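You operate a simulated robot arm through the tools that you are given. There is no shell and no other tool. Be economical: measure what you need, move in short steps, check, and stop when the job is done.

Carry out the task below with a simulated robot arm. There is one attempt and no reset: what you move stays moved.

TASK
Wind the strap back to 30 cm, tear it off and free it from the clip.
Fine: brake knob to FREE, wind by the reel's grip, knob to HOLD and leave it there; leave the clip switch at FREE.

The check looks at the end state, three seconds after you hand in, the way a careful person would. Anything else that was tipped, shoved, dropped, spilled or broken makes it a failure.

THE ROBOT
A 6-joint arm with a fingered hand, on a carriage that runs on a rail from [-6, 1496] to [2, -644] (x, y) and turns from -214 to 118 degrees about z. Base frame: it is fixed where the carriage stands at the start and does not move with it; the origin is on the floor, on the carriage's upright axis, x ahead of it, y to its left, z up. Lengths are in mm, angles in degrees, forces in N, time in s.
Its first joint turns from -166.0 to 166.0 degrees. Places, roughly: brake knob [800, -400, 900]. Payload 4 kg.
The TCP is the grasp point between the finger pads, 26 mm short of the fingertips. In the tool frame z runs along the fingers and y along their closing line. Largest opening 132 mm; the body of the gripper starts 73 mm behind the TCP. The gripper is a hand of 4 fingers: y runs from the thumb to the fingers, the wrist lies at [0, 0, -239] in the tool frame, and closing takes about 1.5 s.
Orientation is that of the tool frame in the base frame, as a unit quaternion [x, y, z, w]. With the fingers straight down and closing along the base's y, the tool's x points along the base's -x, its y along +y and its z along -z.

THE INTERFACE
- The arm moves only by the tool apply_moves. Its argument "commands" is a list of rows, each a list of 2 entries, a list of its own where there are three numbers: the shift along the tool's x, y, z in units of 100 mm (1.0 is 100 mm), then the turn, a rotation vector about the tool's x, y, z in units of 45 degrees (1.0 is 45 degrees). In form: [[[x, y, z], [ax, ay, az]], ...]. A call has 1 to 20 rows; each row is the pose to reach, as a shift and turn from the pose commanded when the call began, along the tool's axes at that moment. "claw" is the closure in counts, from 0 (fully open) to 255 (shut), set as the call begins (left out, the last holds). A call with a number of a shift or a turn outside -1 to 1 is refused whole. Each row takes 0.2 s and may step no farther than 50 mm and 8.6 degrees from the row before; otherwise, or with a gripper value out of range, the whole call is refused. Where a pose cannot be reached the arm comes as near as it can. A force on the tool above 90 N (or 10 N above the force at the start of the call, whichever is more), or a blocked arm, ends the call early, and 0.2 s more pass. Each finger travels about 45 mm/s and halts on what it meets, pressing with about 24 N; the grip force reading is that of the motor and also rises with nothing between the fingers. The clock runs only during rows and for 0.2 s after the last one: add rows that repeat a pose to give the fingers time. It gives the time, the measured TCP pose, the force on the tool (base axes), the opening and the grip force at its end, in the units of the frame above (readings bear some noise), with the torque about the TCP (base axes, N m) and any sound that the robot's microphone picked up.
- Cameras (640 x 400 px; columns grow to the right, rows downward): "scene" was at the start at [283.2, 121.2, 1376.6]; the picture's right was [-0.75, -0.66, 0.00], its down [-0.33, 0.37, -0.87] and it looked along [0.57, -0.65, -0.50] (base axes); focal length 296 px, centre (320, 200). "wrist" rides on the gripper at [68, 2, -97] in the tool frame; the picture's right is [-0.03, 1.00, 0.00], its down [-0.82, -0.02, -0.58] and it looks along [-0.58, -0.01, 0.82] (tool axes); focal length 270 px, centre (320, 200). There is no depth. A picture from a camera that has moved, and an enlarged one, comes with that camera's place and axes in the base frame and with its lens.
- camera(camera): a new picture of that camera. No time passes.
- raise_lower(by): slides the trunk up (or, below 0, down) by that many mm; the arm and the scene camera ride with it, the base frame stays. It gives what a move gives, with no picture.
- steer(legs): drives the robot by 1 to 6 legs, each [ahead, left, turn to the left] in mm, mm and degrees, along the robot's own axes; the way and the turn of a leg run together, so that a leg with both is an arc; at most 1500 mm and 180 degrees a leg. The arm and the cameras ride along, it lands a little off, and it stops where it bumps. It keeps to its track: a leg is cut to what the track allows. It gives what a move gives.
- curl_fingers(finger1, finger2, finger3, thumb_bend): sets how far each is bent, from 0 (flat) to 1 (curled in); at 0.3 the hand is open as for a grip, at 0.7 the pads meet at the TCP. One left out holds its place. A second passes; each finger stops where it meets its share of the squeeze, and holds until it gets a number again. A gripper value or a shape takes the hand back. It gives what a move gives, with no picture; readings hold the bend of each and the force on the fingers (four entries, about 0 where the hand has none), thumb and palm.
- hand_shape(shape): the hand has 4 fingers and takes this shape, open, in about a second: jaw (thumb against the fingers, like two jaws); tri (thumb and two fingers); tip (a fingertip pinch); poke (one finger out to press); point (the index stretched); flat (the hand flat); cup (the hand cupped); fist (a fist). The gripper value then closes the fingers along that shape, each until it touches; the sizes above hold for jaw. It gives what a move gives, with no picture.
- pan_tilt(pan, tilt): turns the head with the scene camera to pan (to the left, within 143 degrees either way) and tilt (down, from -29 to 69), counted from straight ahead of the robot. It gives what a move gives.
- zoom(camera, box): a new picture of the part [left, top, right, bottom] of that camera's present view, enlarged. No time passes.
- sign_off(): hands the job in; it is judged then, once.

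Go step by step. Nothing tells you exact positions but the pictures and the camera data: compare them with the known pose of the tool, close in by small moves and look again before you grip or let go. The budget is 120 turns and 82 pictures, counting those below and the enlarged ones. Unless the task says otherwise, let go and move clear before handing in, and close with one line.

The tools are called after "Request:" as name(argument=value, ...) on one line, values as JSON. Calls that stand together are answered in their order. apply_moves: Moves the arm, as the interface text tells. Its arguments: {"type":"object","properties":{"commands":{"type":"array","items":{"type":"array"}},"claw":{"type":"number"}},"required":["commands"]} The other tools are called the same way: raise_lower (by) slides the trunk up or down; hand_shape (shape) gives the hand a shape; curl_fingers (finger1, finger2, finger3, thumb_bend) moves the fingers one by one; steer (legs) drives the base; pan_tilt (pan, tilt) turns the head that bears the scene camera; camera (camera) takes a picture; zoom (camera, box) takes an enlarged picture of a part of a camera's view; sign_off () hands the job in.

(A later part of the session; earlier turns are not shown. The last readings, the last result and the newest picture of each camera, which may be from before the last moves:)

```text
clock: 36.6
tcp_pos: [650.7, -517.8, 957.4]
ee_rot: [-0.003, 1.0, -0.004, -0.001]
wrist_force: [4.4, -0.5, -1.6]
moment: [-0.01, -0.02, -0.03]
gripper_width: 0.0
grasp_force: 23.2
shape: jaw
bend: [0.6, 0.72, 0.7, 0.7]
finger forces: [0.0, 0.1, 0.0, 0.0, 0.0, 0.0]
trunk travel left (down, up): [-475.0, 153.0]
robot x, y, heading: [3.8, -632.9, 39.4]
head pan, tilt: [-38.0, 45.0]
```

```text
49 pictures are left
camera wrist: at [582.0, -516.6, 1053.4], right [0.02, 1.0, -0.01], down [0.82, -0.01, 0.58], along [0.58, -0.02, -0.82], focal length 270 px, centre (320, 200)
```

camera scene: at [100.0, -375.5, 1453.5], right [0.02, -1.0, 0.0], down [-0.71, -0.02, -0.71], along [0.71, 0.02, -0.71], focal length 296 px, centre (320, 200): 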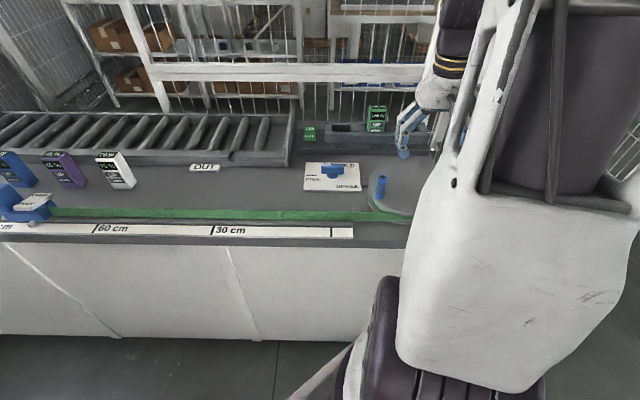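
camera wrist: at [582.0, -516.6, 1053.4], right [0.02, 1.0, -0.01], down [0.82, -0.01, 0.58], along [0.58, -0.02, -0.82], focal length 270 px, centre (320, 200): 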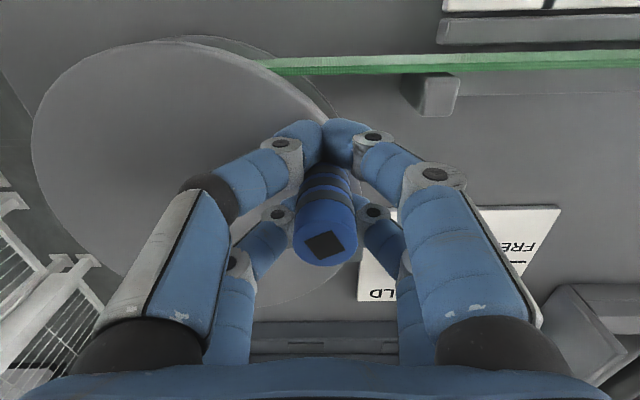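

The four fingers cage the grip, so I can crank it with the tool orientation fixed. I'll start with 32° counter-clockwise and check.

Request:
apply_moves(commands=[[[0.102, -0.071, 0], [0, 0, 0]], [[0.193, -0.156, 0], [0, 0, 0]], [[0.271, -0.252, 0], [0, 0, 0]], [[0.335, -0.359, 0], [0, 0, 0]]])

Request:
camera(camera="wrist")

Request:
zoom(camera="scene", box=[0, 150, 440, 270])

```text
clock: 37.6
tcp_pos: [614.8, -555.1, 956.7]
ee_rot: [-0.003, 1.0, -0.003, -0.001]
wrist_force: [1.8, 0.4, 1.9]
moment: [0.05, -0.05, 0.01]
gripper_width: 0.1
grasp_force: 23.3
shape: jaw
bend: [0.6, 0.72, 0.7, 0.7]
finger forces: [0.0, 0.0, 0.1, 0.0, 0.1, 0.0]
trunk travel left (down, up): [-475.0, 153.0]
robot x, y, heading: [1.9, -636.7, 39.1]
head pan, tilt: [-38.0, 45.0]
```

```text
48 pictures are left
camera wrist: at [547.3, -554.5, 1053.7], right [0.02, 1.0, -0.01], down [0.82, -0.01, 0.57], along [0.57, -0.02, -0.82], focal length 270 px, centre (320, 200)
```

wrist: 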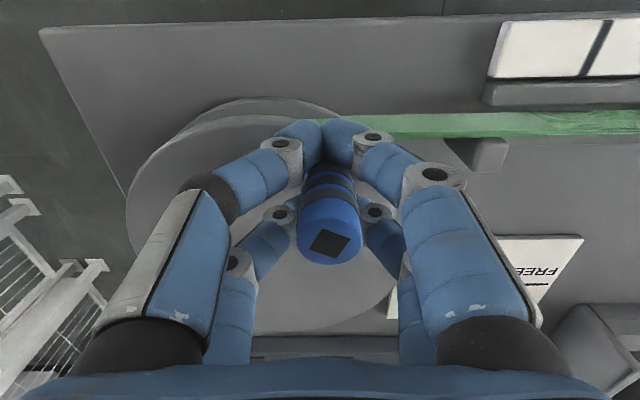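

```text
1.45 times, centred on (220, 210) of scene
camera zoom: at [100.1, -375.6, 1453.5], right [0.02, -1.0, 0.0], down [-0.71, -0.02, -0.71], along [0.71, 0.02, -0.71], focal length 430 px, centre (466, 186)
```

zoom: 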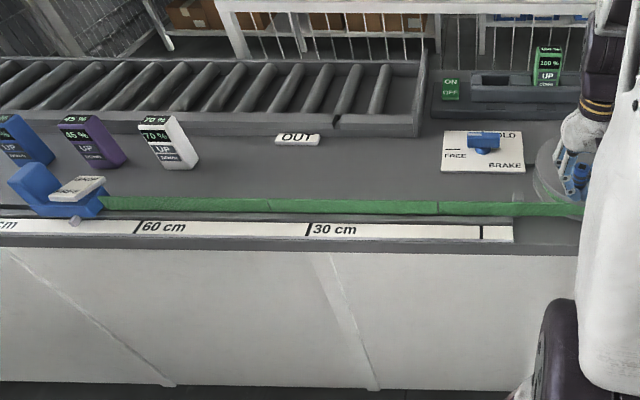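

The strap follows: pointer went from ~76 to ~71 cm in 32°, a winding radius of ~90 mm. About 260° remain; I'll crank 90° more.

Request:
apply_moves(commands=[[[0.053, -0.129, 0], [0, 0, 0]], [[0.086, -0.265, 0], [0, 0, 0]], [[0.097, -0.404, 0], [0, 0, 0]], [[0.086, -0.543, 0], [0, 0, 0]], [[0.053, -0.679, 0], [0, 0, 0]]])

Request:
apply_moves(commands=[[[-0.053, -0.129, 0], [0, 0, 0]], [[-0.126, -0.248, 0], [0, 0, 0]], [[-0.217, -0.354, 0], [0, 0, 0]], [[-0.323, -0.445, 0], [0, 0, 0]], [[-0.442, -0.518, 0], [0, 0, 0]]])

Request:
camera(camera="wrist")

Request:
camera(camera="scene")

```text
clock: 38.8
tcp_pos: [607.4, -622.5, 956.4]
ee_rot: [-0.003, 1.0, -0.003, -0.004]
wrist_force: [-25.6, 0.1, 4.9]
moment: [0.12, -0.51, 0.83]
gripper_width: 0.0
grasp_force: 23.8
shape: jaw
bend: [0.6, 0.72, 0.7, 0.7]
finger forces: [25.7, 0.1, 0.1, 0.0, 0.0, 0.0]
trunk travel left (down, up): [-475.0, 153.0]
robot x, y, heading: [4.2, -635.8, 39.4]
head pan, tilt: [-38.0, 45.0]
```

```text
clock: 39.6
tcp_pos: [614.4, -658.1, 955.6]
ee_rot: [-0.004, 1.0, 0.0, -0.016]
wrist_force: [-32.6, -14.3, 17.5]
moment: [0.87, -0.85, 1.2]
gripper_width: 0.0
grasp_force: 24.0
shape: jaw
bend: [0.55, 0.72, 0.7, 0.7]
finger forces: [37.2, 5.1, 0.0, 0.0, 0.0, 0.1]
trunk travel left (down, up): [-475.0, 153.0]
robot x, y, heading: [1.5, -633.6, 39.6]
head pan, tilt: [-38.0, 45.0]
stopped in row 3: the force on the tool passed its limit at 94 N (the readings are from after the stop); the commanded pose is now the measured one
```

```text
46 pictures are left
camera wrist: at [549.4, -656.9, 1054.6], right [0.02, 1.0, 0.0], down [0.83, -0.02, 0.55], along [0.55, -0.01, -0.83], focal length 270 px, centre (320, 200)
```

wrist: 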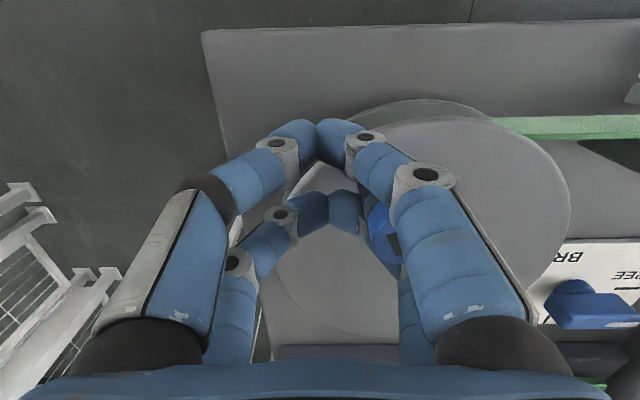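

```text
45 pictures are left
camera scene: at [98.7, -377.0, 1453.8], right [0.02, -1.0, 0.0], down [-0.71, -0.01, -0.71], along [0.71, 0.02, -0.71], focal length 296 px, centre (320, 200)
```

scene: 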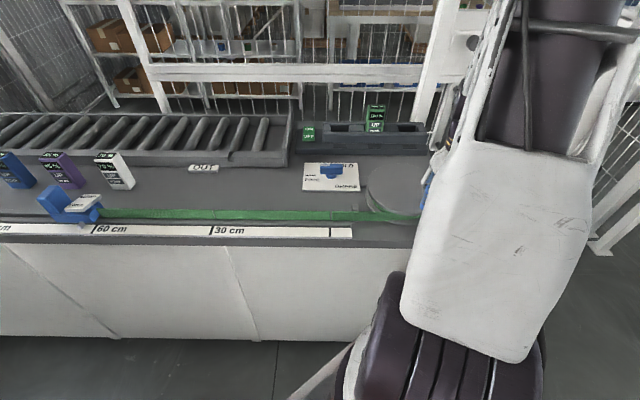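

The grip slipped out sideways at about 206° (pointer ~63 cm): the cage holds along the tool's x but not its y. I'll lift straight up, then regrip with the tool turned to match the motion.

Request:
apply_moves(commands=[[[0, 0, -0.3], [0, 0, 0]], [[0, 0, -0.6], [0, 0, 0]], [[0, 0, -0.95], [0, 0, 0]]])

Request:
apply_moves(claw=100, commands=[[[0, 0, 0], [0, 0, 0.18]], [[0, 0, 0], [0, 0, 0.36]], [[0, 0, 0], [0, 0, 0.54]], [[0, 0, 0], [0, 0, 0.72]], [[0, 0, 0], [0, 0, 0.9]], [[0, 0, 0], [0, 0, 1]]])

Request:
camera(camera="wrist")

```text
clock: 40.4
tcp_pos: [622.0, -656.9, 1050.4]
ee_rot: [-0.004, 1.0, -0.002, -0.012]
wrist_force: [0.3, -0.1, -0.6]
moment: [-0.04, 0.01, -0.03]
gripper_width: 0.0
grasp_force: 24.8
shape: jaw
bend: [0.57, 0.72, 0.7, 0.7]
finger forces: [0.0, 0.0, 0.0, 0.0, 0.0, 0.1]
trunk travel left (down, up): [-475.0, 153.0]
robot x, y, heading: [5.6, -632.2, 39.2]
head pan, tilt: [-38.0, 45.0]
```

```text
clock: 41.8
tcp_pos: [621.5, -655.8, 1050.5]
ee_rot: [0.382, 0.924, -0.006, -0.012]
wrist_force: [0.0, -0.4, 0.0]
moment: [0.02, 0.02, 0.02]
gripper_width: 80.1
grasp_force: 0.1
shape: jaw
bend: [0.71, 0.71, 0.71, 0.7]
finger forces: [0.0, 0.0, 0.1, 0.0, 0.0, 0.0]
trunk travel left (down, up): [-475.0, 153.0]
robot x, y, heading: [0.9, -638.5, 39.0]
head pan, tilt: [-38.0, 45.0]
```

```text
44 pictures are left
camera wrist: at [576.5, -607.1, 1148.4], right [0.72, 0.69, -0.02], down [0.58, -0.59, 0.56], along [0.38, -0.42, -0.83], focal length 270 px, centre (320, 200)
```

wrist: 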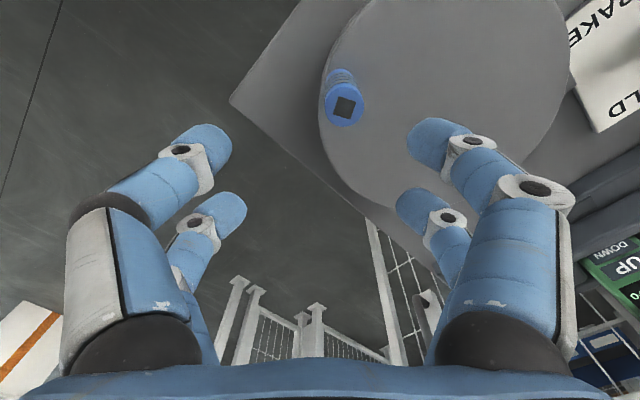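

The grip is at [613, -629], angle ~203°. I'll level, centre over it with yaw about -64°, and descend.

Request:
apply_moves(commands=[[[0.12, 0.06, 0], [-0.013, -0.011, 0.15]], [[0.25, 0.13, 0], [-0.026, -0.022, 0.3]], [[0.25, 0.13, 0], [-0.026, -0.022, 0.42]], [[0.25, 0.13, 0.1], [-0.026, -0.022, 0.42]]])

Request:
camera(camera="wrist")

```text
clock: 42.8
tcp_pos: [611.9, -627.6, 1042.9]
ee_rot: [0.527, 0.85, -0.002, 0.001]
wrist_force: [-0.2, 0.2, 0.6]
moment: [0.03, -0.02, 0.01]
gripper_width: 79.9
grasp_force: 0.0
shape: jaw
bend: [0.71, 0.71, 0.71, 0.7]
finger forces: [0.1, 0.0, 0.0, 0.0, 0.1, 0.0]
trunk travel left (down, up): [-475.0, 153.0]
robot x, y, heading: [2.7, -633.6, 39.2]
head pan, tilt: [-38.0, 45.0]
```

```text
43 pictures are left
camera wrist: at [582.9, -567.2, 1137.1], right [0.91, 0.42, 0.0], down [0.34, -0.74, 0.58], along [0.24, -0.53, -0.81], focal length 270 px, centre (320, 200)
```

wrist: 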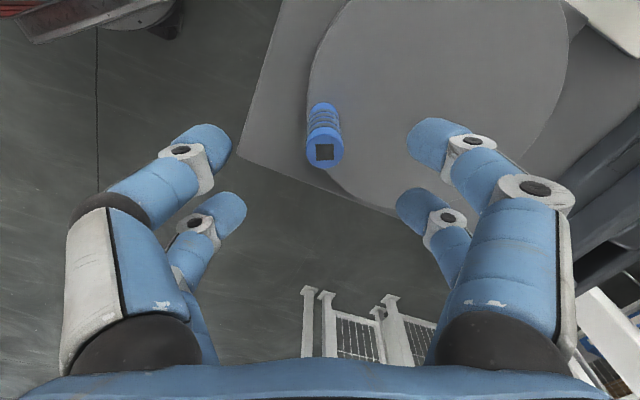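

Alignment matches the first grip, so I'll descend and close.

Request:
apply_moves(commands=[[[0, 0, 0.3], [0, 0, 0]], [[0, 0, 0.6], [0, 0, 0]], [[0, 0, 0.86], [0, 0, 0]]])

Request:
apply_moves(claw=255, commands=[[[0, 0, 0], [0, 0, 0]], [[0, 0, 0], [0, 0, 0]], [[0, 0, 0], [0, 0, 0]], [[0, 0, 0], [0, 0, 0]], [[0, 0, 0], [0, 0, 0]], [[0, 0, 0], [0, 0, 0]]])

Request:
camera(camera="wrist")

```text
clock: 43.6
tcp_pos: [611.8, -627.1, 955.0]
ee_rot: [0.526, 0.851, -0.001, 0.001]
wrist_force: [0.5, -0.3, 0.2]
moment: [0.02, 0.02, -0.05]
gripper_width: 80.2
grasp_force: 0.1
shape: jaw
bend: [0.71, 0.71, 0.71, 0.7]
finger forces: [0.0, 0.1, 0.0, 0.0, 0.1, 0.1]
trunk travel left (down, up): [-475.0, 153.0]
robot x, y, heading: [4.2, -638.8, 39.5]
head pan, tilt: [-38.0, 45.0]
```

```text
clock: 45.0
tcp_pos: [610.8, -627.6, 955.5]
ee_rot: [0.526, 0.85, -0.002, 0.0]
wrist_force: [2.7, -4.3, -1.9]
moment: [-0.08, -0.02, -0.02]
gripper_width: 0.1
grasp_force: 23.7
shape: jaw
bend: [0.6, 0.73, 0.71, 0.7]
finger forces: [0.0, 0.1, 0.0, 0.1, 0.0, 0.0]
trunk travel left (down, up): [-475.0, 153.0]
robot x, y, heading: [2.6, -633.0, 39.3]
head pan, tilt: [-38.0, 45.0]
```

```text
42 pictures are left
camera wrist: at [582.4, -566.9, 1051.4], right [0.91, 0.42, 0.0], down [0.34, -0.74, 0.58], along [0.24, -0.53, -0.81], focal length 270 px, centre (320, 200)
```

wrist: 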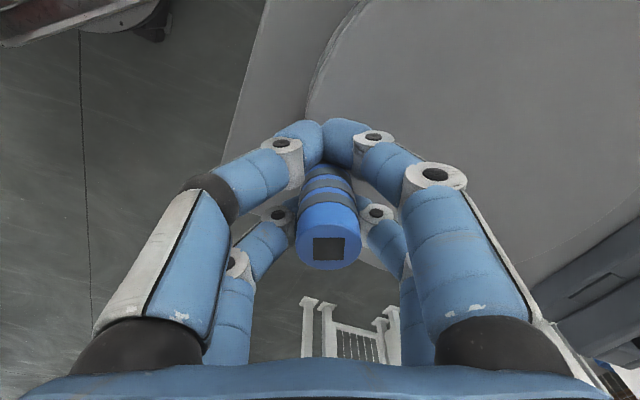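

Caged again. I'll crank 45° as a rigid link, with the tool yawing along with the reel.

Request:
apply_moves(commands=[[[-0.126, -0.002, 0], [0, 0, -0.1778]], [[-0.251, 0.013, 0], [0, 0, -0.3556]], [[-0.373, 0.045, 0], [0, 0, -0.5333]], [[-0.489, 0.095, 0], [0, 0, -0.7111]], [[-0.598, 0.16, 0], [0, 0, -0.8889]], [[-0.659, 0.207, 0], [0, 0, -1]]])

Request:
camera(camera="wrist")

```text
clock: 46.4
tcp_pos: [660.8, -679.4, 954.1]
ee_rot: [0.16, 0.987, -0.001, 0.0]
wrist_force: [-1.4, 2.9, 0.2]
moment: [0.06, 0.04, 0.01]
gripper_width: 0.0
grasp_force: 23.8
shape: jaw
bend: [0.6, 0.73, 0.71, 0.7]
finger forces: [0.0, 0.0, 0.0, 0.0, 0.0, 0.1]
trunk travel left (down, up): [-475.0, 153.0]
robot x, y, heading: [3.8, -636.6, 39.3]
head pan, tilt: [-38.0, 45.0]
```

```text
41 pictures are left
camera wrist: at [595.8, -656.3, 1050.8], right [0.34, 0.94, 0.0], down [0.77, -0.28, 0.58], along [0.54, -0.2, -0.82], focal length 270 px, centre (320, 200)
```

wrist: 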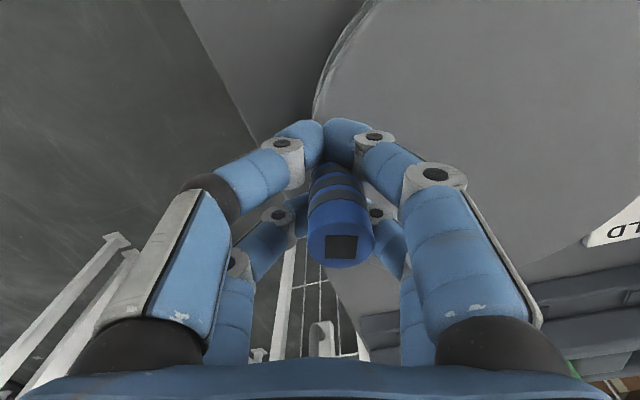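

Works well; the grip is drifting about 3 mm inward in the cage, so I'll correct slightly and continue.

Request:
apply_moves(commands=[[[-0.126, 0.028, 0], [0, 0, -0.1778]], [[-0.251, 0.043, 0], [0, 0, -0.3556]], [[-0.373, 0.075, 0], [0, 0, -0.5333]], [[-0.489, 0.125, 0], [0, 0, -0.7111]], [[-0.598, 0.19, 0], [0, 0, -0.8889]], [[-0.659, 0.237, 0], [0, 0, -1]]])

Request:
camera(camera="wrist")

Request:
camera(camera="scene")

```text
clock: 47.8
tcp_pos: [732.0, -675.7, 955.6]
ee_rot: [-0.23, 0.973, -0.002, 0.0]
wrist_force: [-2.5, -0.2, -1.7]
moment: [0.0, 0.05, 0.0]
gripper_width: 0.1
grasp_force: 23.7
shape: jaw
bend: [0.6, 0.73, 0.71, 0.7]
finger forces: [0.0, 0.0, 0.0, 0.0, 0.0, 0.0]
trunk travel left (down, up): [-475.0, 153.0]
robot x, y, heading: [5.4, -631.9, 39.0]
head pan, tilt: [-38.0, 45.0]
```

```text
40 pictures are left
camera wrist: at [669.2, -706.4, 1052.4], right [-0.42, 0.91, 0.0], down [0.74, 0.35, 0.58], along [0.52, 0.24, -0.82], focal length 270 px, centre (320, 200)
```

wrist: 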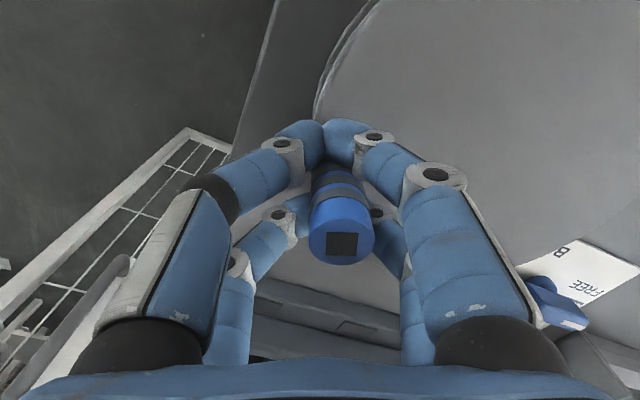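

```text
39 pictures are left
camera scene: at [100.2, -376.0, 1453.5], right [0.02, -1.0, 0.0], down [-0.71, -0.02, -0.71], along [0.71, 0.02, -0.71], focal length 296 px, centre (320, 200)
```

scene: 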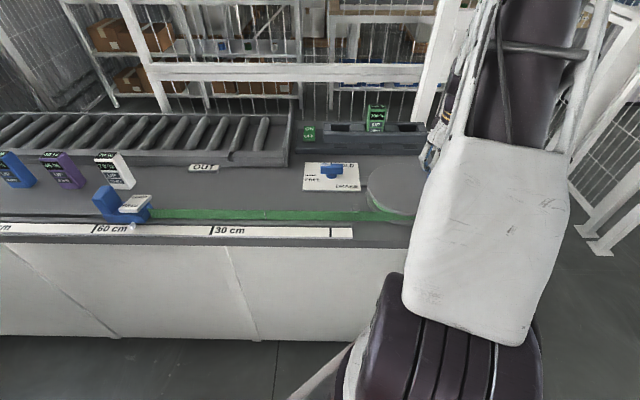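

Pointer is ~50 cm; about 127° of cranking remains. One more 40° swing on this grip, then I'll regrip.

Request:
apply_moves(commands=[[[-0.126, 0.008, 0], [0, 0, -0.1778]], [[-0.251, 0.023, 0], [0, 0, -0.3556]], [[-0.373, 0.055, 0], [0, 0, -0.5333]], [[-0.489, 0.105, 0], [0, 0, -0.7111]], [[-0.598, 0.17, 0], [0, 0, -0.8889]]])

Request:
camera(camera="wrist")

```text
clock: 49.0
tcp_pos: [777.0, -634.5, 956.0]
ee_rot: [-0.549, 0.836, -0.001, -0.001]
wrist_force: [-2.8, -0.4, 1.5]
moment: [-0.03, 0.05, 0.05]
gripper_width: 0.0
grasp_force: 24.2
shape: jaw
bend: [0.6, 0.73, 0.71, 0.7]
finger forces: [0.1, 0.1, 0.1, 0.0, 0.1, 0.0]
trunk travel left (down, up): [-475.0, 153.0]
robot x, y, heading: [2.6, -636.7, 39.1]
head pan, tilt: [-38.0, 45.0]
```

```text
38 pictures are left
camera wrist: at [748.3, -697.5, 1051.4], right [-0.91, 0.42, 0.0], down [0.34, 0.74, 0.58], along [0.24, 0.52, -0.82], focal length 270 px, centre (320, 200)
```

wrist: 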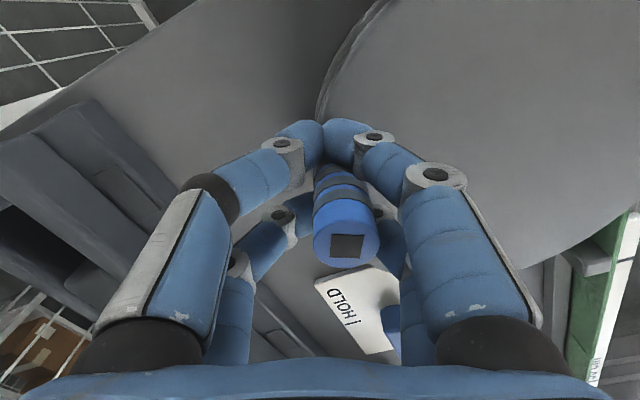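

The grip has come round to ~333°. I'll open, lift and turn the tool back clockwise for the last swing.

Request:
apply_moves(claw=90, commands=[[[0, 0, 0], [0, 0, 0]], [[0, 0, 0], [0, 0, 0]], [[0, 0, 0], [0, 0, 0]], [[0, 0, 0], [0, 0, 0]], [[0, 0, 0], [0, 0, 0]], [[0, 0, 0], [0, 0, 0]], [[0, 0, -0.4], [0, 0, 0]], [[0, 0, -0.88], [0, 0, 0]]])

Request:
apply_moves(commands=[[[0, 0.05, 0], [0, 0, 0.18]], [[0, 0.05, 0], [0, 0, 0.36]], [[0, 0.05, 0], [0, 0, 0.54]], [[0, 0.05, 0], [0, 0, 0.72]], [[0, 0.05, 0], [0, 0, 0.9]], [[0, 0.05, 0], [0, 0, 1]]])

Request:
apply_moves(commands=[[[0, 0, 0], [0, 0, 0.18]], [[0, 0, 0], [0, 0, 0.36]], [[0, 0, 0], [0, 0, 0.54]], [[0, 0, 0], [0, 0, 0.72]], [[0, 0, 0], [0, 0, 0.9]], [[0, 0, 0], [0, 0, 1]]])

Request:
apply_moves(commands=[[[0, 0, 0], [0, 0, 0.18]], [[0, 0, 0], [0, 0, 0.36]], [[0, 0, 0], [0, 0, 0.54]], [[0, 0, 0], [0, 0, 0.72]], [[0, 0, 0], [0, 0, 0.9]], [[0, 0, 0], [0, 0, 1]]])

Request:
camera(camera="wrist")

```text
clock: 50.8
tcp_pos: [773.2, -633.9, 1042.9]
ee_rot: [-0.548, 0.836, -0.001, -0.001]
wrist_force: [-0.3, 0.1, 0.1]
moment: [0.0, 0.0, -0.02]
gripper_width: 85.0
grasp_force: 0.0
shape: jaw
bend: [0.7, 0.7, 0.7, 0.65]
finger forces: [0.0, 0.0, 0.0, 0.1, 0.0, 0.0]
trunk travel left (down, up): [-475.0, 153.0]
robot x, y, heading: [-0.2, -631.8, 39.4]
head pan, tilt: [-38.0, 45.0]
```

```text
clock: 52.2
tcp_pos: [771.7, -632.7, 1044.2]
ee_rot: [-0.186, 0.983, -0.002, -0.001]
wrist_force: [-0.3, -0.3, 0.7]
moment: [-0.01, 0.02, -0.01]
gripper_width: 85.2
grasp_force: 0.1
shape: jaw
bend: [0.7, 0.7, 0.7, 0.65]
finger forces: [0.0, 0.0, 0.0, 0.1, 0.0, 0.1]
trunk travel left (down, up): [-475.0, 153.0]
robot x, y, heading: [1.8, -636.1, 39.1]
head pan, tilt: [-38.0, 45.0]
```

```text
clock: 53.6
tcp_pos: [772.2, -633.0, 1043.3]
ee_rot: [0.204, 0.979, -0.002, 0.001]
wrist_force: [-0.3, 0.6, -1.0]
moment: [-0.03, 0.01, 0.03]
gripper_width: 85.2
grasp_force: 0.0
shape: jaw
bend: [0.7, 0.7, 0.7, 0.65]
finger forces: [0.0, 0.0, 0.1, 0.0, 0.0, 0.0]
trunk travel left (down, up): [-475.0, 153.0]
robot x, y, heading: [5.2, -635.0, 39.5]
head pan, tilt: [-38.0, 45.0]
```

```text
clock: 55.0
tcp_pos: [771.2, -632.9, 1043.0]
ee_rot: [0.563, 0.826, -0.001, 0.001]
wrist_force: [0.4, -0.6, -0.4]
moment: [0.01, 0.02, -0.01]
gripper_width: 85.3
grasp_force: 0.1
shape: jaw
bend: [0.7, 0.7, 0.7, 0.65]
finger forces: [0.0, 0.0, 0.0, 0.1, 0.1, 0.0]
trunk travel left (down, up): [-475.0, 153.0]
robot x, y, heading: [1.0, -635.5, 39.3]
head pan, tilt: [-38.0, 45.0]
```

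```text
37 pictures are left
camera wrist: at [748.5, -569.1, 1139.0], right [0.94, 0.34, 0.0], down [0.28, -0.77, 0.58], along [0.2, -0.55, -0.81], focal length 270 px, centre (320, 200)
```

wrist: 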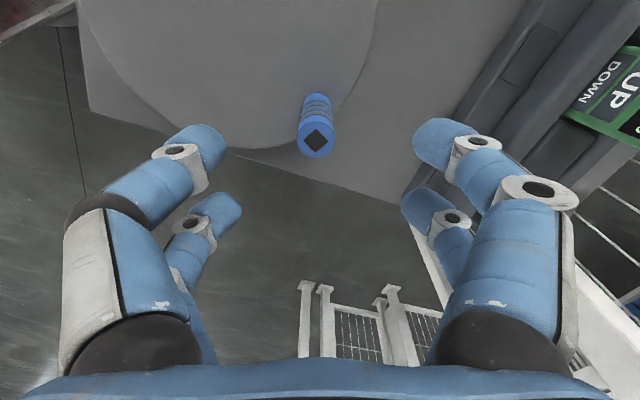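

Refitting three grip positions gives reel centre [691, -594], radius 85.6. I'll turn a little further to yaw about -95° and descend over the grip.

Request:
apply_moves(commands=[[[0.05, -0.03, 0], [0, 0, 0.15]], [[0.05, -0.03, 0], [0, 0, 0.3]], [[0.05, -0.03, 0], [0, 0, 0.45]], [[0.05, -0.03, 0], [0, 0, 0.58]], [[0.05, -0.03, 0], [0, 0, 0.58]]])

Request:
camera(camera="wrist")

```text
clock: 56.2
tcp_pos: [766.7, -629.4, 1043.5]
ee_rot: [0.736, 0.677, -0.001, 0.001]
wrist_force: [0.0, 0.6, 0.0]
moment: [-0.03, 0.0, 0.01]
gripper_width: 84.9
grasp_force: 0.1
shape: jaw
bend: [0.7, 0.7, 0.7, 0.65]
finger forces: [0.1, 0.0, 0.0, 0.0, 0.0, 0.0]
trunk travel left (down, up): [-475.0, 153.0]
robot x, y, heading: [1.9, -633.2, 39.3]
head pan, tilt: [-38.0, 45.0]
```

```text
36 pictures are left
camera wrist: at [774.4, -562.6, 1139.1], right [0.99, -0.11, 0.0], down [-0.09, -0.81, 0.58], along [-0.06, -0.58, -0.81], focal length 270 px, centre (320, 200)
```

wrist: 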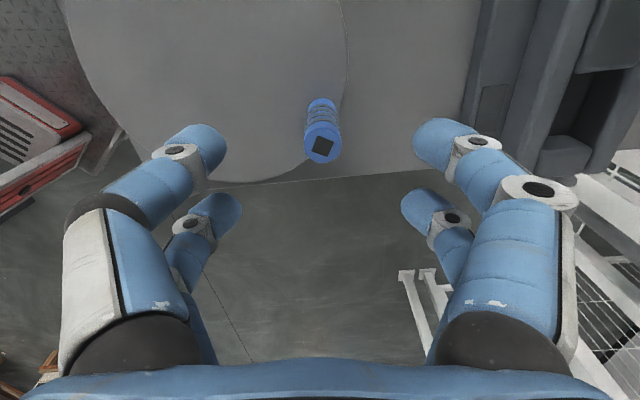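

Centred. I'll descend and close the cage.

Request:
apply_moves(commands=[[[0, 0, 0.3], [0, 0, 0]], [[0, 0, 0.6], [0, 0, 0]], [[0.01, 0, 0.87], [0, 0, 0]]])

Request:
apply_moves(claw=255, commands=[[[0, 0, 0], [0, 0, 0]], [[0, 0, 0], [0, 0, 0]], [[0, 0, 0], [0, 0, 0]], [[0, 0, 0], [0, 0, 0]], [[0, 0, 0], [0, 0, 0]], [[0, 0, 0], [0, 0, 0]], [[0, 0, 0], [0, 0, 0]]])

Request:
camera(camera="wrist")

Request:
zoom(camera="scene", box=[60, 170, 380, 260])

```text
clock: 57.0
tcp_pos: [765.5, -629.3, 956.7]
ee_rot: [0.735, 0.678, -0.002, 0.001]
wrist_force: [1.0, 0.2, -0.3]
moment: [-0.02, -0.02, 0.0]
gripper_width: 85.2
grasp_force: 0.1
shape: jaw
bend: [0.7, 0.7, 0.7, 0.65]
finger forces: [0.1, 0.0, 0.0, 0.0, 0.0, 0.0]
trunk travel left (down, up): [-475.0, 153.0]
robot x, y, heading: [3.1, -630.2, 39.2]
head pan, tilt: [-38.0, 45.0]
```

```text
clock: 58.6
tcp_pos: [766.0, -627.9, 956.0]
ee_rot: [0.735, 0.678, -0.001, 0.001]
wrist_force: [-1.0, -5.8, -2.9]
moment: [-0.09, -0.03, -0.02]
gripper_width: 0.0
grasp_force: 24.4
shape: jaw
bend: [0.6, 0.72, 0.69, 0.7]
finger forces: [0.0, 0.1, 0.0, 0.1, 0.0, 0.1]
trunk travel left (down, up): [-475.0, 153.0]
robot x, y, heading: [-1.2, -634.2, 39.3]
head pan, tilt: [-38.0, 45.0]
```

```text
35 pictures are left
camera wrist: at [773.1, -562.1, 1052.1], right [0.99, -0.11, 0.0], down [-0.09, -0.81, 0.58], along [-0.06, -0.58, -0.81], focal length 270 px, centre (320, 200)
```

wrist: 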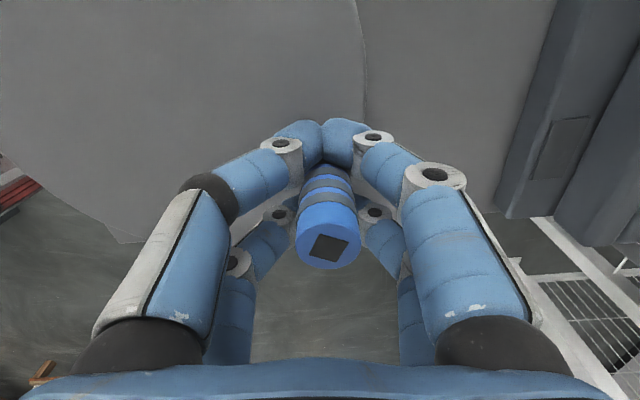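

```text
2.00 times, centred on (220, 215) of scene
camera zoom: at [100.6, -376.4, 1453.5], right [0.02, -1.0, 0.0], down [-0.71, -0.02, -0.71], along [0.71, 0.02, -0.71], focal length 591 px, centre (520, 170)
```

zoom: 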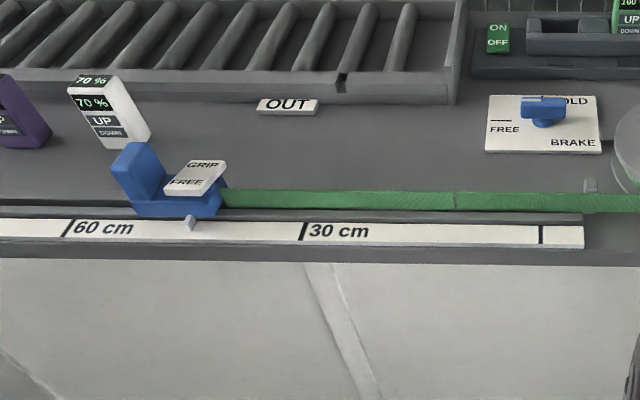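

Pointer reads ~44.6 cm, so about 100° remain. I'll crank 45° as a rigid link and check.

Request:
apply_moves(commands=[[[0.113, 0.032, 0], [0, 0, -0.1778]], [[0.229, 0.049, 0], [0, 0, -0.3556]], [[0.346, 0.05, 0], [0, 0, -0.5333]], [[0.463, 0.034, 0], [0, 0, -0.7111]], [[0.576, 0.001, 0], [0, 0, -0.8889]], [[0.644, -0.026, 0], [0, 0, -1]]])

Request:
camera(camera="wrist")

Request:
zoom(camera="scene", box=[60, 170, 380, 260])

```text
clock: 60.0
tcp_pos: [768.9, -562.4, 955.5]
ee_rot: [0.419, 0.908, -0.001, 0.001]
wrist_force: [7.7, -1.7, 1.4]
moment: [-0.05, -0.12, 0.03]
gripper_width: 0.0
grasp_force: 23.7
shape: jaw
bend: [0.6, 0.72, 0.7, 0.7]
finger forces: [0.1, 0.0, 0.1, 0.0, 0.0, 0.0]
trunk travel left (down, up): [-475.0, 153.0]
robot x, y, heading: [4.6, -635.6, 39.1]
head pan, tilt: [-38.0, 45.0]
```

```text
33 pictures are left
camera wrist: at [726.3, -511.1, 1051.3], right [0.78, 0.63, 0.0], down [0.51, -0.63, 0.58], along [0.36, -0.45, -0.82], focal length 270 px, centre (320, 200)
```

wrist: 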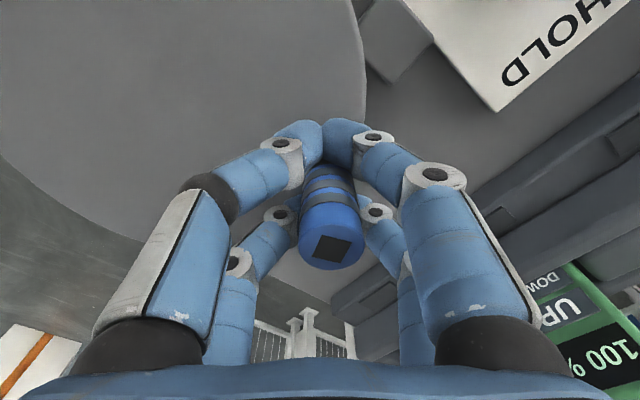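

```text
2.00 times, centred on (220, 215) of scene
camera zoom: at [100.7, -376.1, 1453.5], right [0.02, -1.0, 0.0], down [-0.71, -0.02, -0.71], along [0.71, 0.02, -0.71], focal length 591 px, centre (520, 170)
```

zoom: 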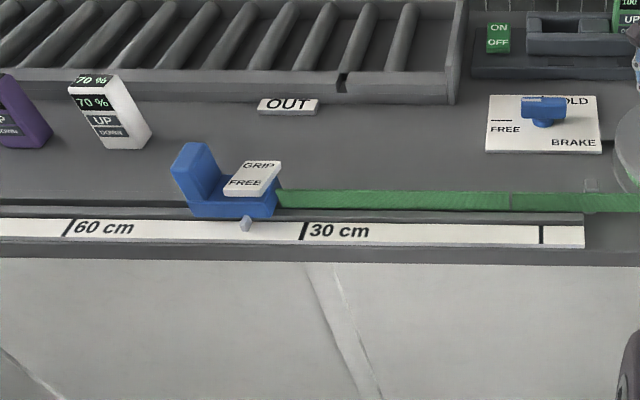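

Pointer is at ~37 cm. I'll crank another 36°, then check finely.

Request:
apply_moves(commands=[[[0.113, 0.032, 0], [0, 0, -0.1778]], [[0.229, 0.049, 0], [0, 0, -0.3556]], [[0.346, 0.05, 0], [0, 0, -0.5333]], [[0.463, 0.034, 0], [0, 0, -0.7111]], [[0.52, 0.018, 0], [0, 0, -0.8]]])

Request:
zoom(camera="scene", box=[130, 180, 270, 260])

Request:
camera(camera="wrist")

```text
clock: 61.2
tcp_pos: [737.1, -522.2, 955.4]
ee_rot: [0.117, 0.993, -0.002, 0.0]
wrist_force: [7.0, 1.9, 0.1]
moment: [0.05, -0.11, 0.01]
gripper_width: 0.0
grasp_force: 24.3
shape: jaw
bend: [0.6, 0.72, 0.7, 0.7]
finger forces: [0.0, 0.1, 0.0, 0.0, 0.0, 0.1]
trunk travel left (down, up): [-475.0, 153.0]
robot x, y, heading: [2.2, -636.8, 39.2]
head pan, tilt: [-38.0, 45.0]
```

```text
4.57 times, centred on (200, 220) of scene
camera zoom: at [100.7, -375.9, 1453.4], right [0.02, -1.0, 0.0], down [-0.71, -0.02, -0.71], along [0.71, 0.02, -0.71], focal length 1351 px, centre (869, 109)
```

zoom: 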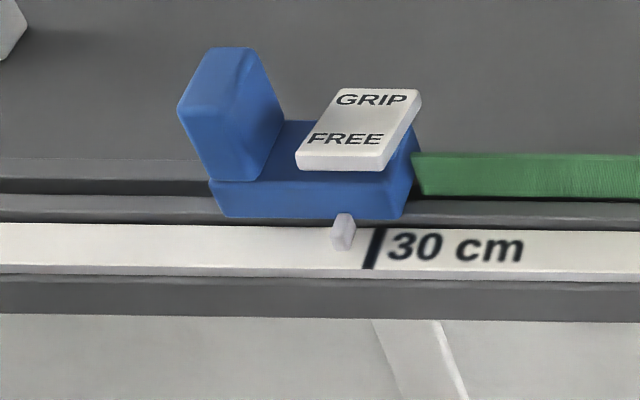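

```text
30 pictures are left
camera wrist: at [670.2, -505.4, 1051.5], right [0.26, 0.97, 0.0], down [0.79, -0.21, 0.58], along [0.56, -0.15, -0.82], focal length 270 px, centre (320, 200)
```

wrist: 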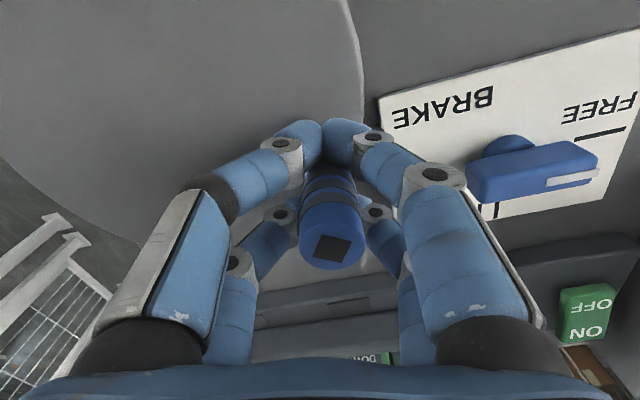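

The pointer is ~15 mm short of 30 cm. I'll advance 8° and look again.

Request:
apply_moves(commands=[[[0.056, 0.018, 0], [0, 0, -0.089]], [[0.113, 0.032, 0], [0, 0, -0.1778]], [[0.113, 0.032, 0], [0, 0, -0.1778]]])

Request:
zoom(camera="scene", box=[170, 190, 270, 250])

```text
clock: 62.0
tcp_pos: [726.6, -516.0, 955.7]
ee_rot: [0.049, 0.999, -0.002, 0.0]
wrist_force: [5.1, 1.5, -0.2]
moment: [0.05, -0.1, -0.02]
gripper_width: 0.0
grasp_force: 24.1
shape: jaw
bend: [0.6, 0.72, 0.7, 0.7]
finger forces: [0.0, 0.0, 0.1, 0.0, 0.0, 0.1]
trunk travel left (down, up): [-475.0, 153.0]
robot x, y, heading: [1.0, -637.1, 39.3]
head pan, tilt: [-38.0, 45.0]
```

```text
6.40 times, centred on (220, 220) of scene
camera zoom: at [100.6, -376.0, 1453.5], right [0.02, -1.0, 0.0], down [-0.71, -0.02, -0.71], along [0.71, 0.02, -0.71], focal length 1892 px, centre (960, 72)
```

zoom: 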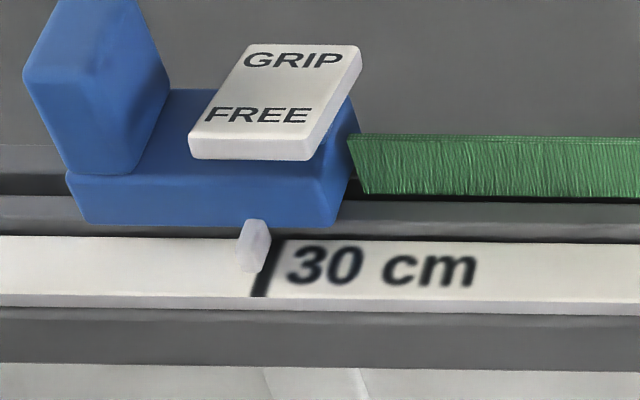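

About 5 mm short. I'll advance another 3°, then release, raise and view the pointer from above.

Request:
apply_moves(commands=[[[0.043, 0.013, 0], [0, 0, -0.067]], [[0.043, 0.013, 0], [0, 0, -0.067]]])

Request:
apply_moves(claw=90, commands=[[[0, 0, 0], [0, 0, 0]], [[0, 0, 0], [0, 0, 0]], [[0, 0, 0], [0, 0, 0]], [[0, 0, 0], [0, 0, 0]], [[0, 0, 0], [0, 0, 0]], [[0, 0, 0], [0, 0, 0]], [[0, 0, -0.4], [0, 0, 0]], [[0, 0, -0.88], [0, 0, 0]], [[0, 0, -1], [0, 0, 0]]])

Request:
zoom(camera="scene", box=[170, 190, 270, 250])

```text
clock: 62.6
tcp_pos: [722.1, -515.7, 954.9]
ee_rot: [0.022, 1.0, -0.001, -0.001]
wrist_force: [4.3, 3.8, 1.9]
moment: [0.04, -0.08, 0.0]
gripper_width: 0.1
grasp_force: 23.9
shape: jaw
bend: [0.6, 0.72, 0.7, 0.7]
finger forces: [0.1, 0.0, 0.0, 0.0, 0.1, 0.0]
trunk travel left (down, up): [-475.0, 153.0]
robot x, y, heading: [3.4, -635.9, 39.3]
head pan, tilt: [-38.0, 45.0]
```

```text
clock: 64.6
tcp_pos: [723.7, -515.6, 1055.9]
ee_rot: [0.024, 1.0, -0.002, -0.001]
wrist_force: [0.5, -0.2, 0.0]
moment: [0.0, 0.04, -0.01]
gripper_width: 85.1
grasp_force: 0.0
shape: jaw
bend: [0.7, 0.7, 0.7, 0.65]
finger forces: [0.1, 0.0, 0.1, 0.1, 0.0, 0.0]
trunk travel left (down, up): [-475.0, 153.0]
robot x, y, heading: [4.4, -632.6, 39.4]
head pan, tilt: [-38.0, 45.0]
```

```text
6.40 times, centred on (220, 220) of scene
camera zoom: at [100.6, -376.1, 1453.5], right [0.02, -1.0, 0.0], down [-0.71, -0.02, -0.71], along [0.71, 0.02, -0.71], focal length 1892 px, centre (960, 72)
```

zoom: 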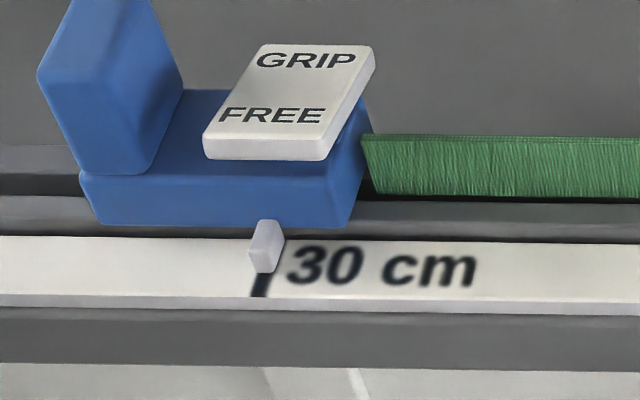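

The pointer is now on the 30 cm tick. Next I go to the knob with yaw ~80° to turn it back to HOLD.

Request:
apply_moves(commands=[[[-0.1, 0.16, 0], [0, 0, -0.17]], [[-0.2, 0.32, 0], [0, 0, -0.34]], [[-0.3, 0.48, 0], [0, 0, -0.51]], [[-0.4, 0.64, 0], [0, 0, -0.68]], [[-0.5, 0.8, 0], [0, 0, -0.85]], [[-0.615, 0.98, 0], [0, 0, -1]]])

Request:
apply_moves(commands=[[[-0.08, 0.07, 0], [0, 0, -0.17]], [[-0.15, 0.15, 0], [0, 0, -0.34]], [[-0.15, 0.15, 0], [0, 0, -0.51]], [[-0.15, 0.15, 0], [0, 0, -0.68]], [[-0.15, 0.15, 0], [0, 0, -0.84]], [[-0.15, 0.15, 0], [0, 0, -0.84]]])

Request:
camera(camera="wrist")

```text
clock: 66.0
tcp_pos: [786.7, -420.7, 1054.8]
ee_rot: [-0.363, 0.932, -0.001, 0.0]
wrist_force: [-0.4, 0.1, -0.1]
moment: [0.02, 0.0, -0.01]
gripper_width: 85.0
grasp_force: 0.0
shape: jaw
bend: [0.7, 0.7, 0.7, 0.65]
finger forces: [0.0, 0.0, 0.1, 0.0, 0.0, 0.0]
trunk travel left (down, up): [-475.0, 153.0]
robot x, y, heading: [2.0, -638.0, 39.1]
head pan, tilt: [-38.0, 45.0]
```

```text
clock: 67.4
tcp_pos: [789.2, -398.8, 1054.5]
ee_rot: [-0.645, 0.765, -0.002, -0.001]
wrist_force: [-0.4, -1.2, 0.4]
moment: [0.0, 0.01, 0.01]
gripper_width: 85.0
grasp_force: 0.1
shape: jaw
bend: [0.7, 0.7, 0.7, 0.65]
finger forces: [0.0, 0.0, 0.0, 0.0, 0.1, 0.0]
trunk travel left (down, up): [-475.0, 153.0]
robot x, y, heading: [4.2, -633.5, 39.5]
head pan, tilt: [-38.0, 45.0]
```

```text
27 pictures are left
camera wrist: at [776.3, -467.4, 1151.8], right [-0.98, 0.19, 0.0], down [0.16, 0.8, 0.58], along [0.11, 0.56, -0.82], focal length 270 px, centre (320, 200)
```

wrist: 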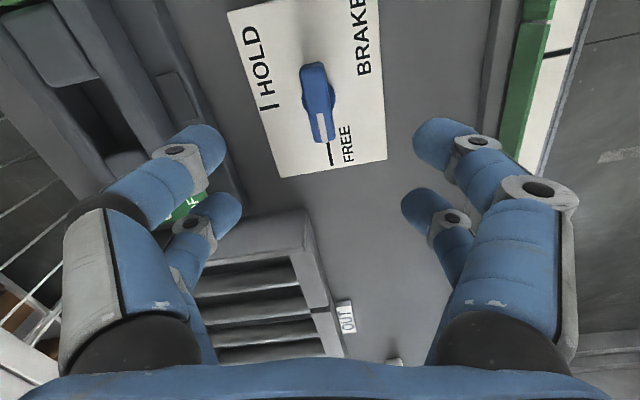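

Centred on the knob. I'll descend to grip height and close.

Request:
apply_moves(commands=[[[0, 0, 0.33], [0, 0, 0]], [[0, 0, 0.66], [0, 0, 0]], [[0, 0, 1], [0, 0, 0]]])

Request:
apply_moves(commands=[[[0, 0, 0.2], [0, 0, 0]], [[0, 0, 0.35], [0, 0, 0]], [[0, 0, 0.48], [0, 0, 0]]])

Request:
camera(camera="wrist")

```text
clock: 68.2
tcp_pos: [787.8, -400.7, 955.5]
ee_rot: [-0.644, 0.765, -0.001, -0.001]
wrist_force: [0.2, 0.8, -0.1]
moment: [-0.03, -0.03, -0.02]
gripper_width: 85.2
grasp_force: 0.0
shape: jaw
bend: [0.7, 0.7, 0.7, 0.65]
finger forces: [0.0, 0.0, 0.0, 0.0, 0.0, 0.1]
trunk travel left (down, up): [-475.0, 153.0]
robot x, y, heading: [4.2, -635.6, 39.3]
head pan, tilt: [-38.0, 45.0]
```

```text
clock: 69.0
tcp_pos: [789.3, -400.1, 906.7]
ee_rot: [-0.644, 0.765, -0.002, -0.002]
wrist_force: [0.1, -0.8, 0.5]
moment: [0.01, -0.02, 0.02]
gripper_width: 85.0
grasp_force: 0.0
shape: jaw
bend: [0.7, 0.7, 0.7, 0.65]
finger forces: [0.1, 0.1, 0.0, 0.0, 0.0, 0.1]
trunk travel left (down, up): [-475.0, 153.0]
robot x, y, heading: [-1.4, -637.0, 39.3]
head pan, tilt: [-38.0, 45.0]
```

```text
26 pictures are left
camera wrist: at [776.4, -468.4, 1003.7], right [-0.98, 0.19, 0.0], down [0.16, 0.8, 0.58], along [0.11, 0.56, -0.82], focal length 270 px, centre (320, 200)
```

wrist: 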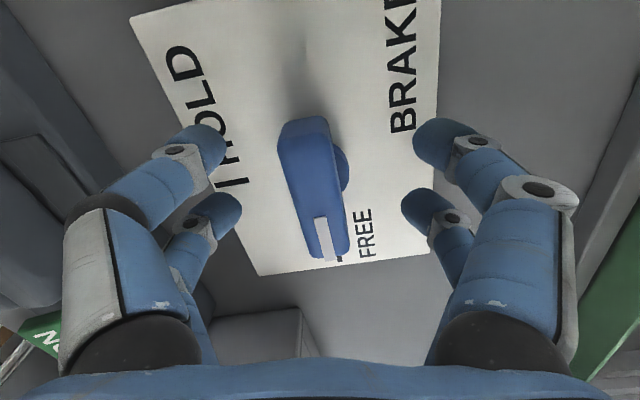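

The pads straddle the bar. I'll close and turn clockwise ~81° to HOLD.

Request:
apply_moves(claw=255, commands=[[[0, 0, 0], [0, 0, 0]], [[0, 0, 0], [0, 0, 0]], [[0, 0, 0], [0, 0, 0]], [[0, 0, 0], [0, 0, 0]], [[0, 0, 0], [0, 0, 0]], [[0, 0, 0], [0, 0, 0]], [[0, 0, 0], [0, 0, 0]]])

Request:
apply_moves(commands=[[[0, 0, 0], [0, 0, 0.167]], [[0, 0, 0], [0, 0, 0.333]], [[0, 0, 0], [0, 0, 0.5]], [[0, 0, 0], [0, 0, 0.667]], [[0, 0, 0], [0, 0, 0.833]], [[0, 0, 0], [0, 0, 1]]])

Request:
apply_moves(commands=[[[0, 0, 0], [0, 0, 0.167]], [[0, 0, 0], [0, 0, 0.333]], [[0, 0, 0], [0, 0, 0.5]], [[0, 0, 0], [0, 0, 0.667]], [[0, 0, 0], [0, 0, 0.8]], [[0, 0, 0], [0, 0, 0.8]]])

Request:
camera(camera="wrist")

```text
clock: 70.6
tcp_pos: [789.3, -400.9, 906.6]
ee_rot: [-0.644, 0.765, -0.002, -0.001]
wrist_force: [0.6, -1.0, -3.9]
moment: [-0.02, -0.02, 0.04]
gripper_width: 19.9
grasp_force: 24.4
shape: jaw
bend: [0.71, 0.73, 0.72, 0.7]
finger forces: [21.8, 20.7, 21.8, 0.0, 21.1, 0.1]
trunk travel left (down, up): [-475.0, 153.0]
robot x, y, heading: [2.8, -636.5, 39.4]
head pan, tilt: [-38.0, 45.0]
```

```text
clock: 72.0
tcp_pos: [787.4, -397.8, 907.9]
ee_rot: [-0.302, 0.953, -0.002, -0.002]
wrist_force: [-17.9, 6.8, -7.0]
moment: [0.18, 0.39, 0.13]
gripper_width: 18.7
grasp_force: 24.0
shape: jaw
bend: [0.71, 0.72, 0.72, 0.7]
finger forces: [27.8, 26.9, 19.3, 0.0, 18.4, 0.0]
trunk travel left (down, up): [-475.0, 153.0]
robot x, y, heading: [1.9, -634.9, 39.4]
head pan, tilt: [-38.0, 45.0]
```

```text
clock: 73.4
tcp_pos: [787.1, -397.2, 907.4]
ee_rot: [0.007, 1.0, -0.002, -0.002]
wrist_force: [-31.6, 23.5, -3.6]
moment: [0.63, 0.57, 0.15]
gripper_width: 18.0
grasp_force: 24.5
shape: jaw
bend: [0.71, 0.72, 0.72, 0.7]
finger forces: [30.8, 29.1, 17.4, 0.0, 15.7, 0.0]
trunk travel left (down, up): [-475.0, 153.0]
robot x, y, heading: [2.1, -635.8, 39.3]
head pan, tilt: [-38.0, 45.0]
```

```text
25 pictures are left
camera wrist: at [719.8, -395.8, 1003.6], right [0.04, 1.0, 0.0], down [0.82, -0.03, 0.57], along [0.57, -0.03, -0.82], focal length 270 px, centre (320, 200)
```

wrist: 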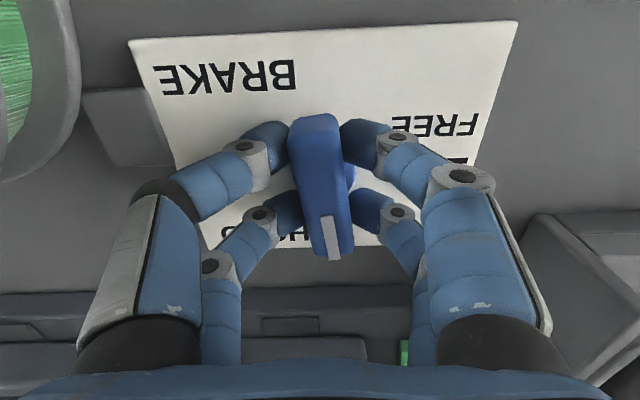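

The bar lags a few degrees, so I'll turn 8° more, release, lift and check.

Request:
apply_moves(commands=[[[0, 0, 0], [0, 0, 0.1]], [[0, 0, 0], [0, 0, 0.2]], [[0, 0, 0], [0, 0, 0.2]]])

Request:
apply_moves(claw=100, commands=[[[0, 0, 0], [0, 0, 0]], [[0, 0, 0], [0, 0, 0]], [[0, 0, 0], [0, 0, 0]], [[0, 0, 0], [0, 0, 0]], [[0, 0, 0], [0, 0, 0]], [[0, 0, -0.4], [0, 0, 0]], [[0, 0, -0.8], [0, 0, 0]]])

Request:
camera(camera="wrist")

Request:
zoom(camera="scene", box=[140, 150, 420, 260])

```text
clock: 74.2
tcp_pos: [787.5, -398.6, 907.1]
ee_rot: [0.085, 0.996, -0.003, -0.001]
wrist_force: [-34.2, 32.3, 0.6]
moment: [0.85, 0.64, 0.47]
gripper_width: 18.0
grasp_force: 24.0
shape: jaw
bend: [0.71, 0.72, 0.72, 0.7]
finger forces: [32.3, 31.6, 16.1, 0.1, 16.3, 0.0]
trunk travel left (down, up): [-475.0, 153.0]
robot x, y, heading: [4.2, -635.9, 39.3]
head pan, tilt: [-38.0, 45.0]
```

```text
clock: 75.8
tcp_pos: [789.7, -399.4, 985.1]
ee_rot: [0.086, 0.996, -0.002, 0.0]
wrist_force: [0.5, 0.5, 0.3]
moment: [-0.02, -0.03, 0.01]
gripper_width: 79.7
grasp_force: 0.0
shape: jaw
bend: [0.71, 0.71, 0.71, 0.7]
finger forces: [0.0, 0.0, 0.1, 0.0, 0.0, 0.0]
trunk travel left (down, up): [-475.0, 153.0]
robot x, y, heading: [3.3, -637.4, 39.2]
head pan, tilt: [-38.0, 45.0]
```

```text
24 pictures are left
camera wrist: at [722.3, -387.9, 1083.2], right [0.19, 0.98, 0.0], down [0.8, -0.16, 0.58], along [0.57, -0.12, -0.82], focal length 270 px, centre (320, 200)
```

wrist: 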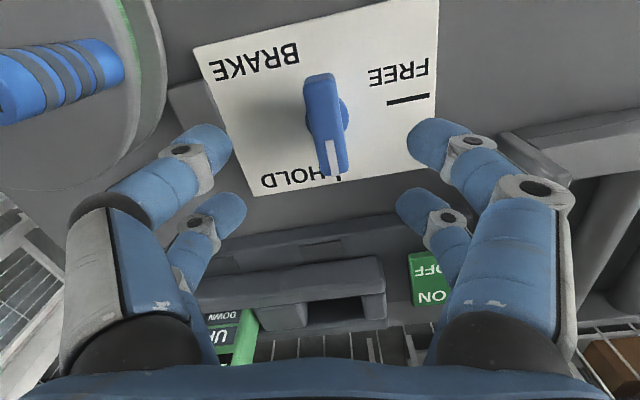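

```text
2.29 times, centred on (280, 205) of scene
camera zoom: at [100.8, -376.0, 1453.4], right [0.02, -1.0, 0.0], down [-0.71, -0.02, -0.71], along [0.71, 0.02, -0.71], focal length 676 px, centre (411, 189)
```

zoom: 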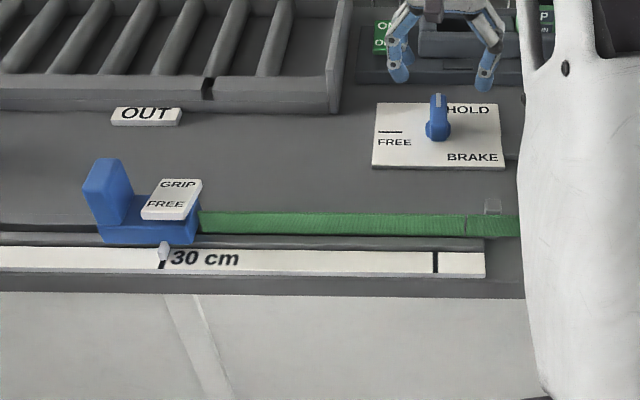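

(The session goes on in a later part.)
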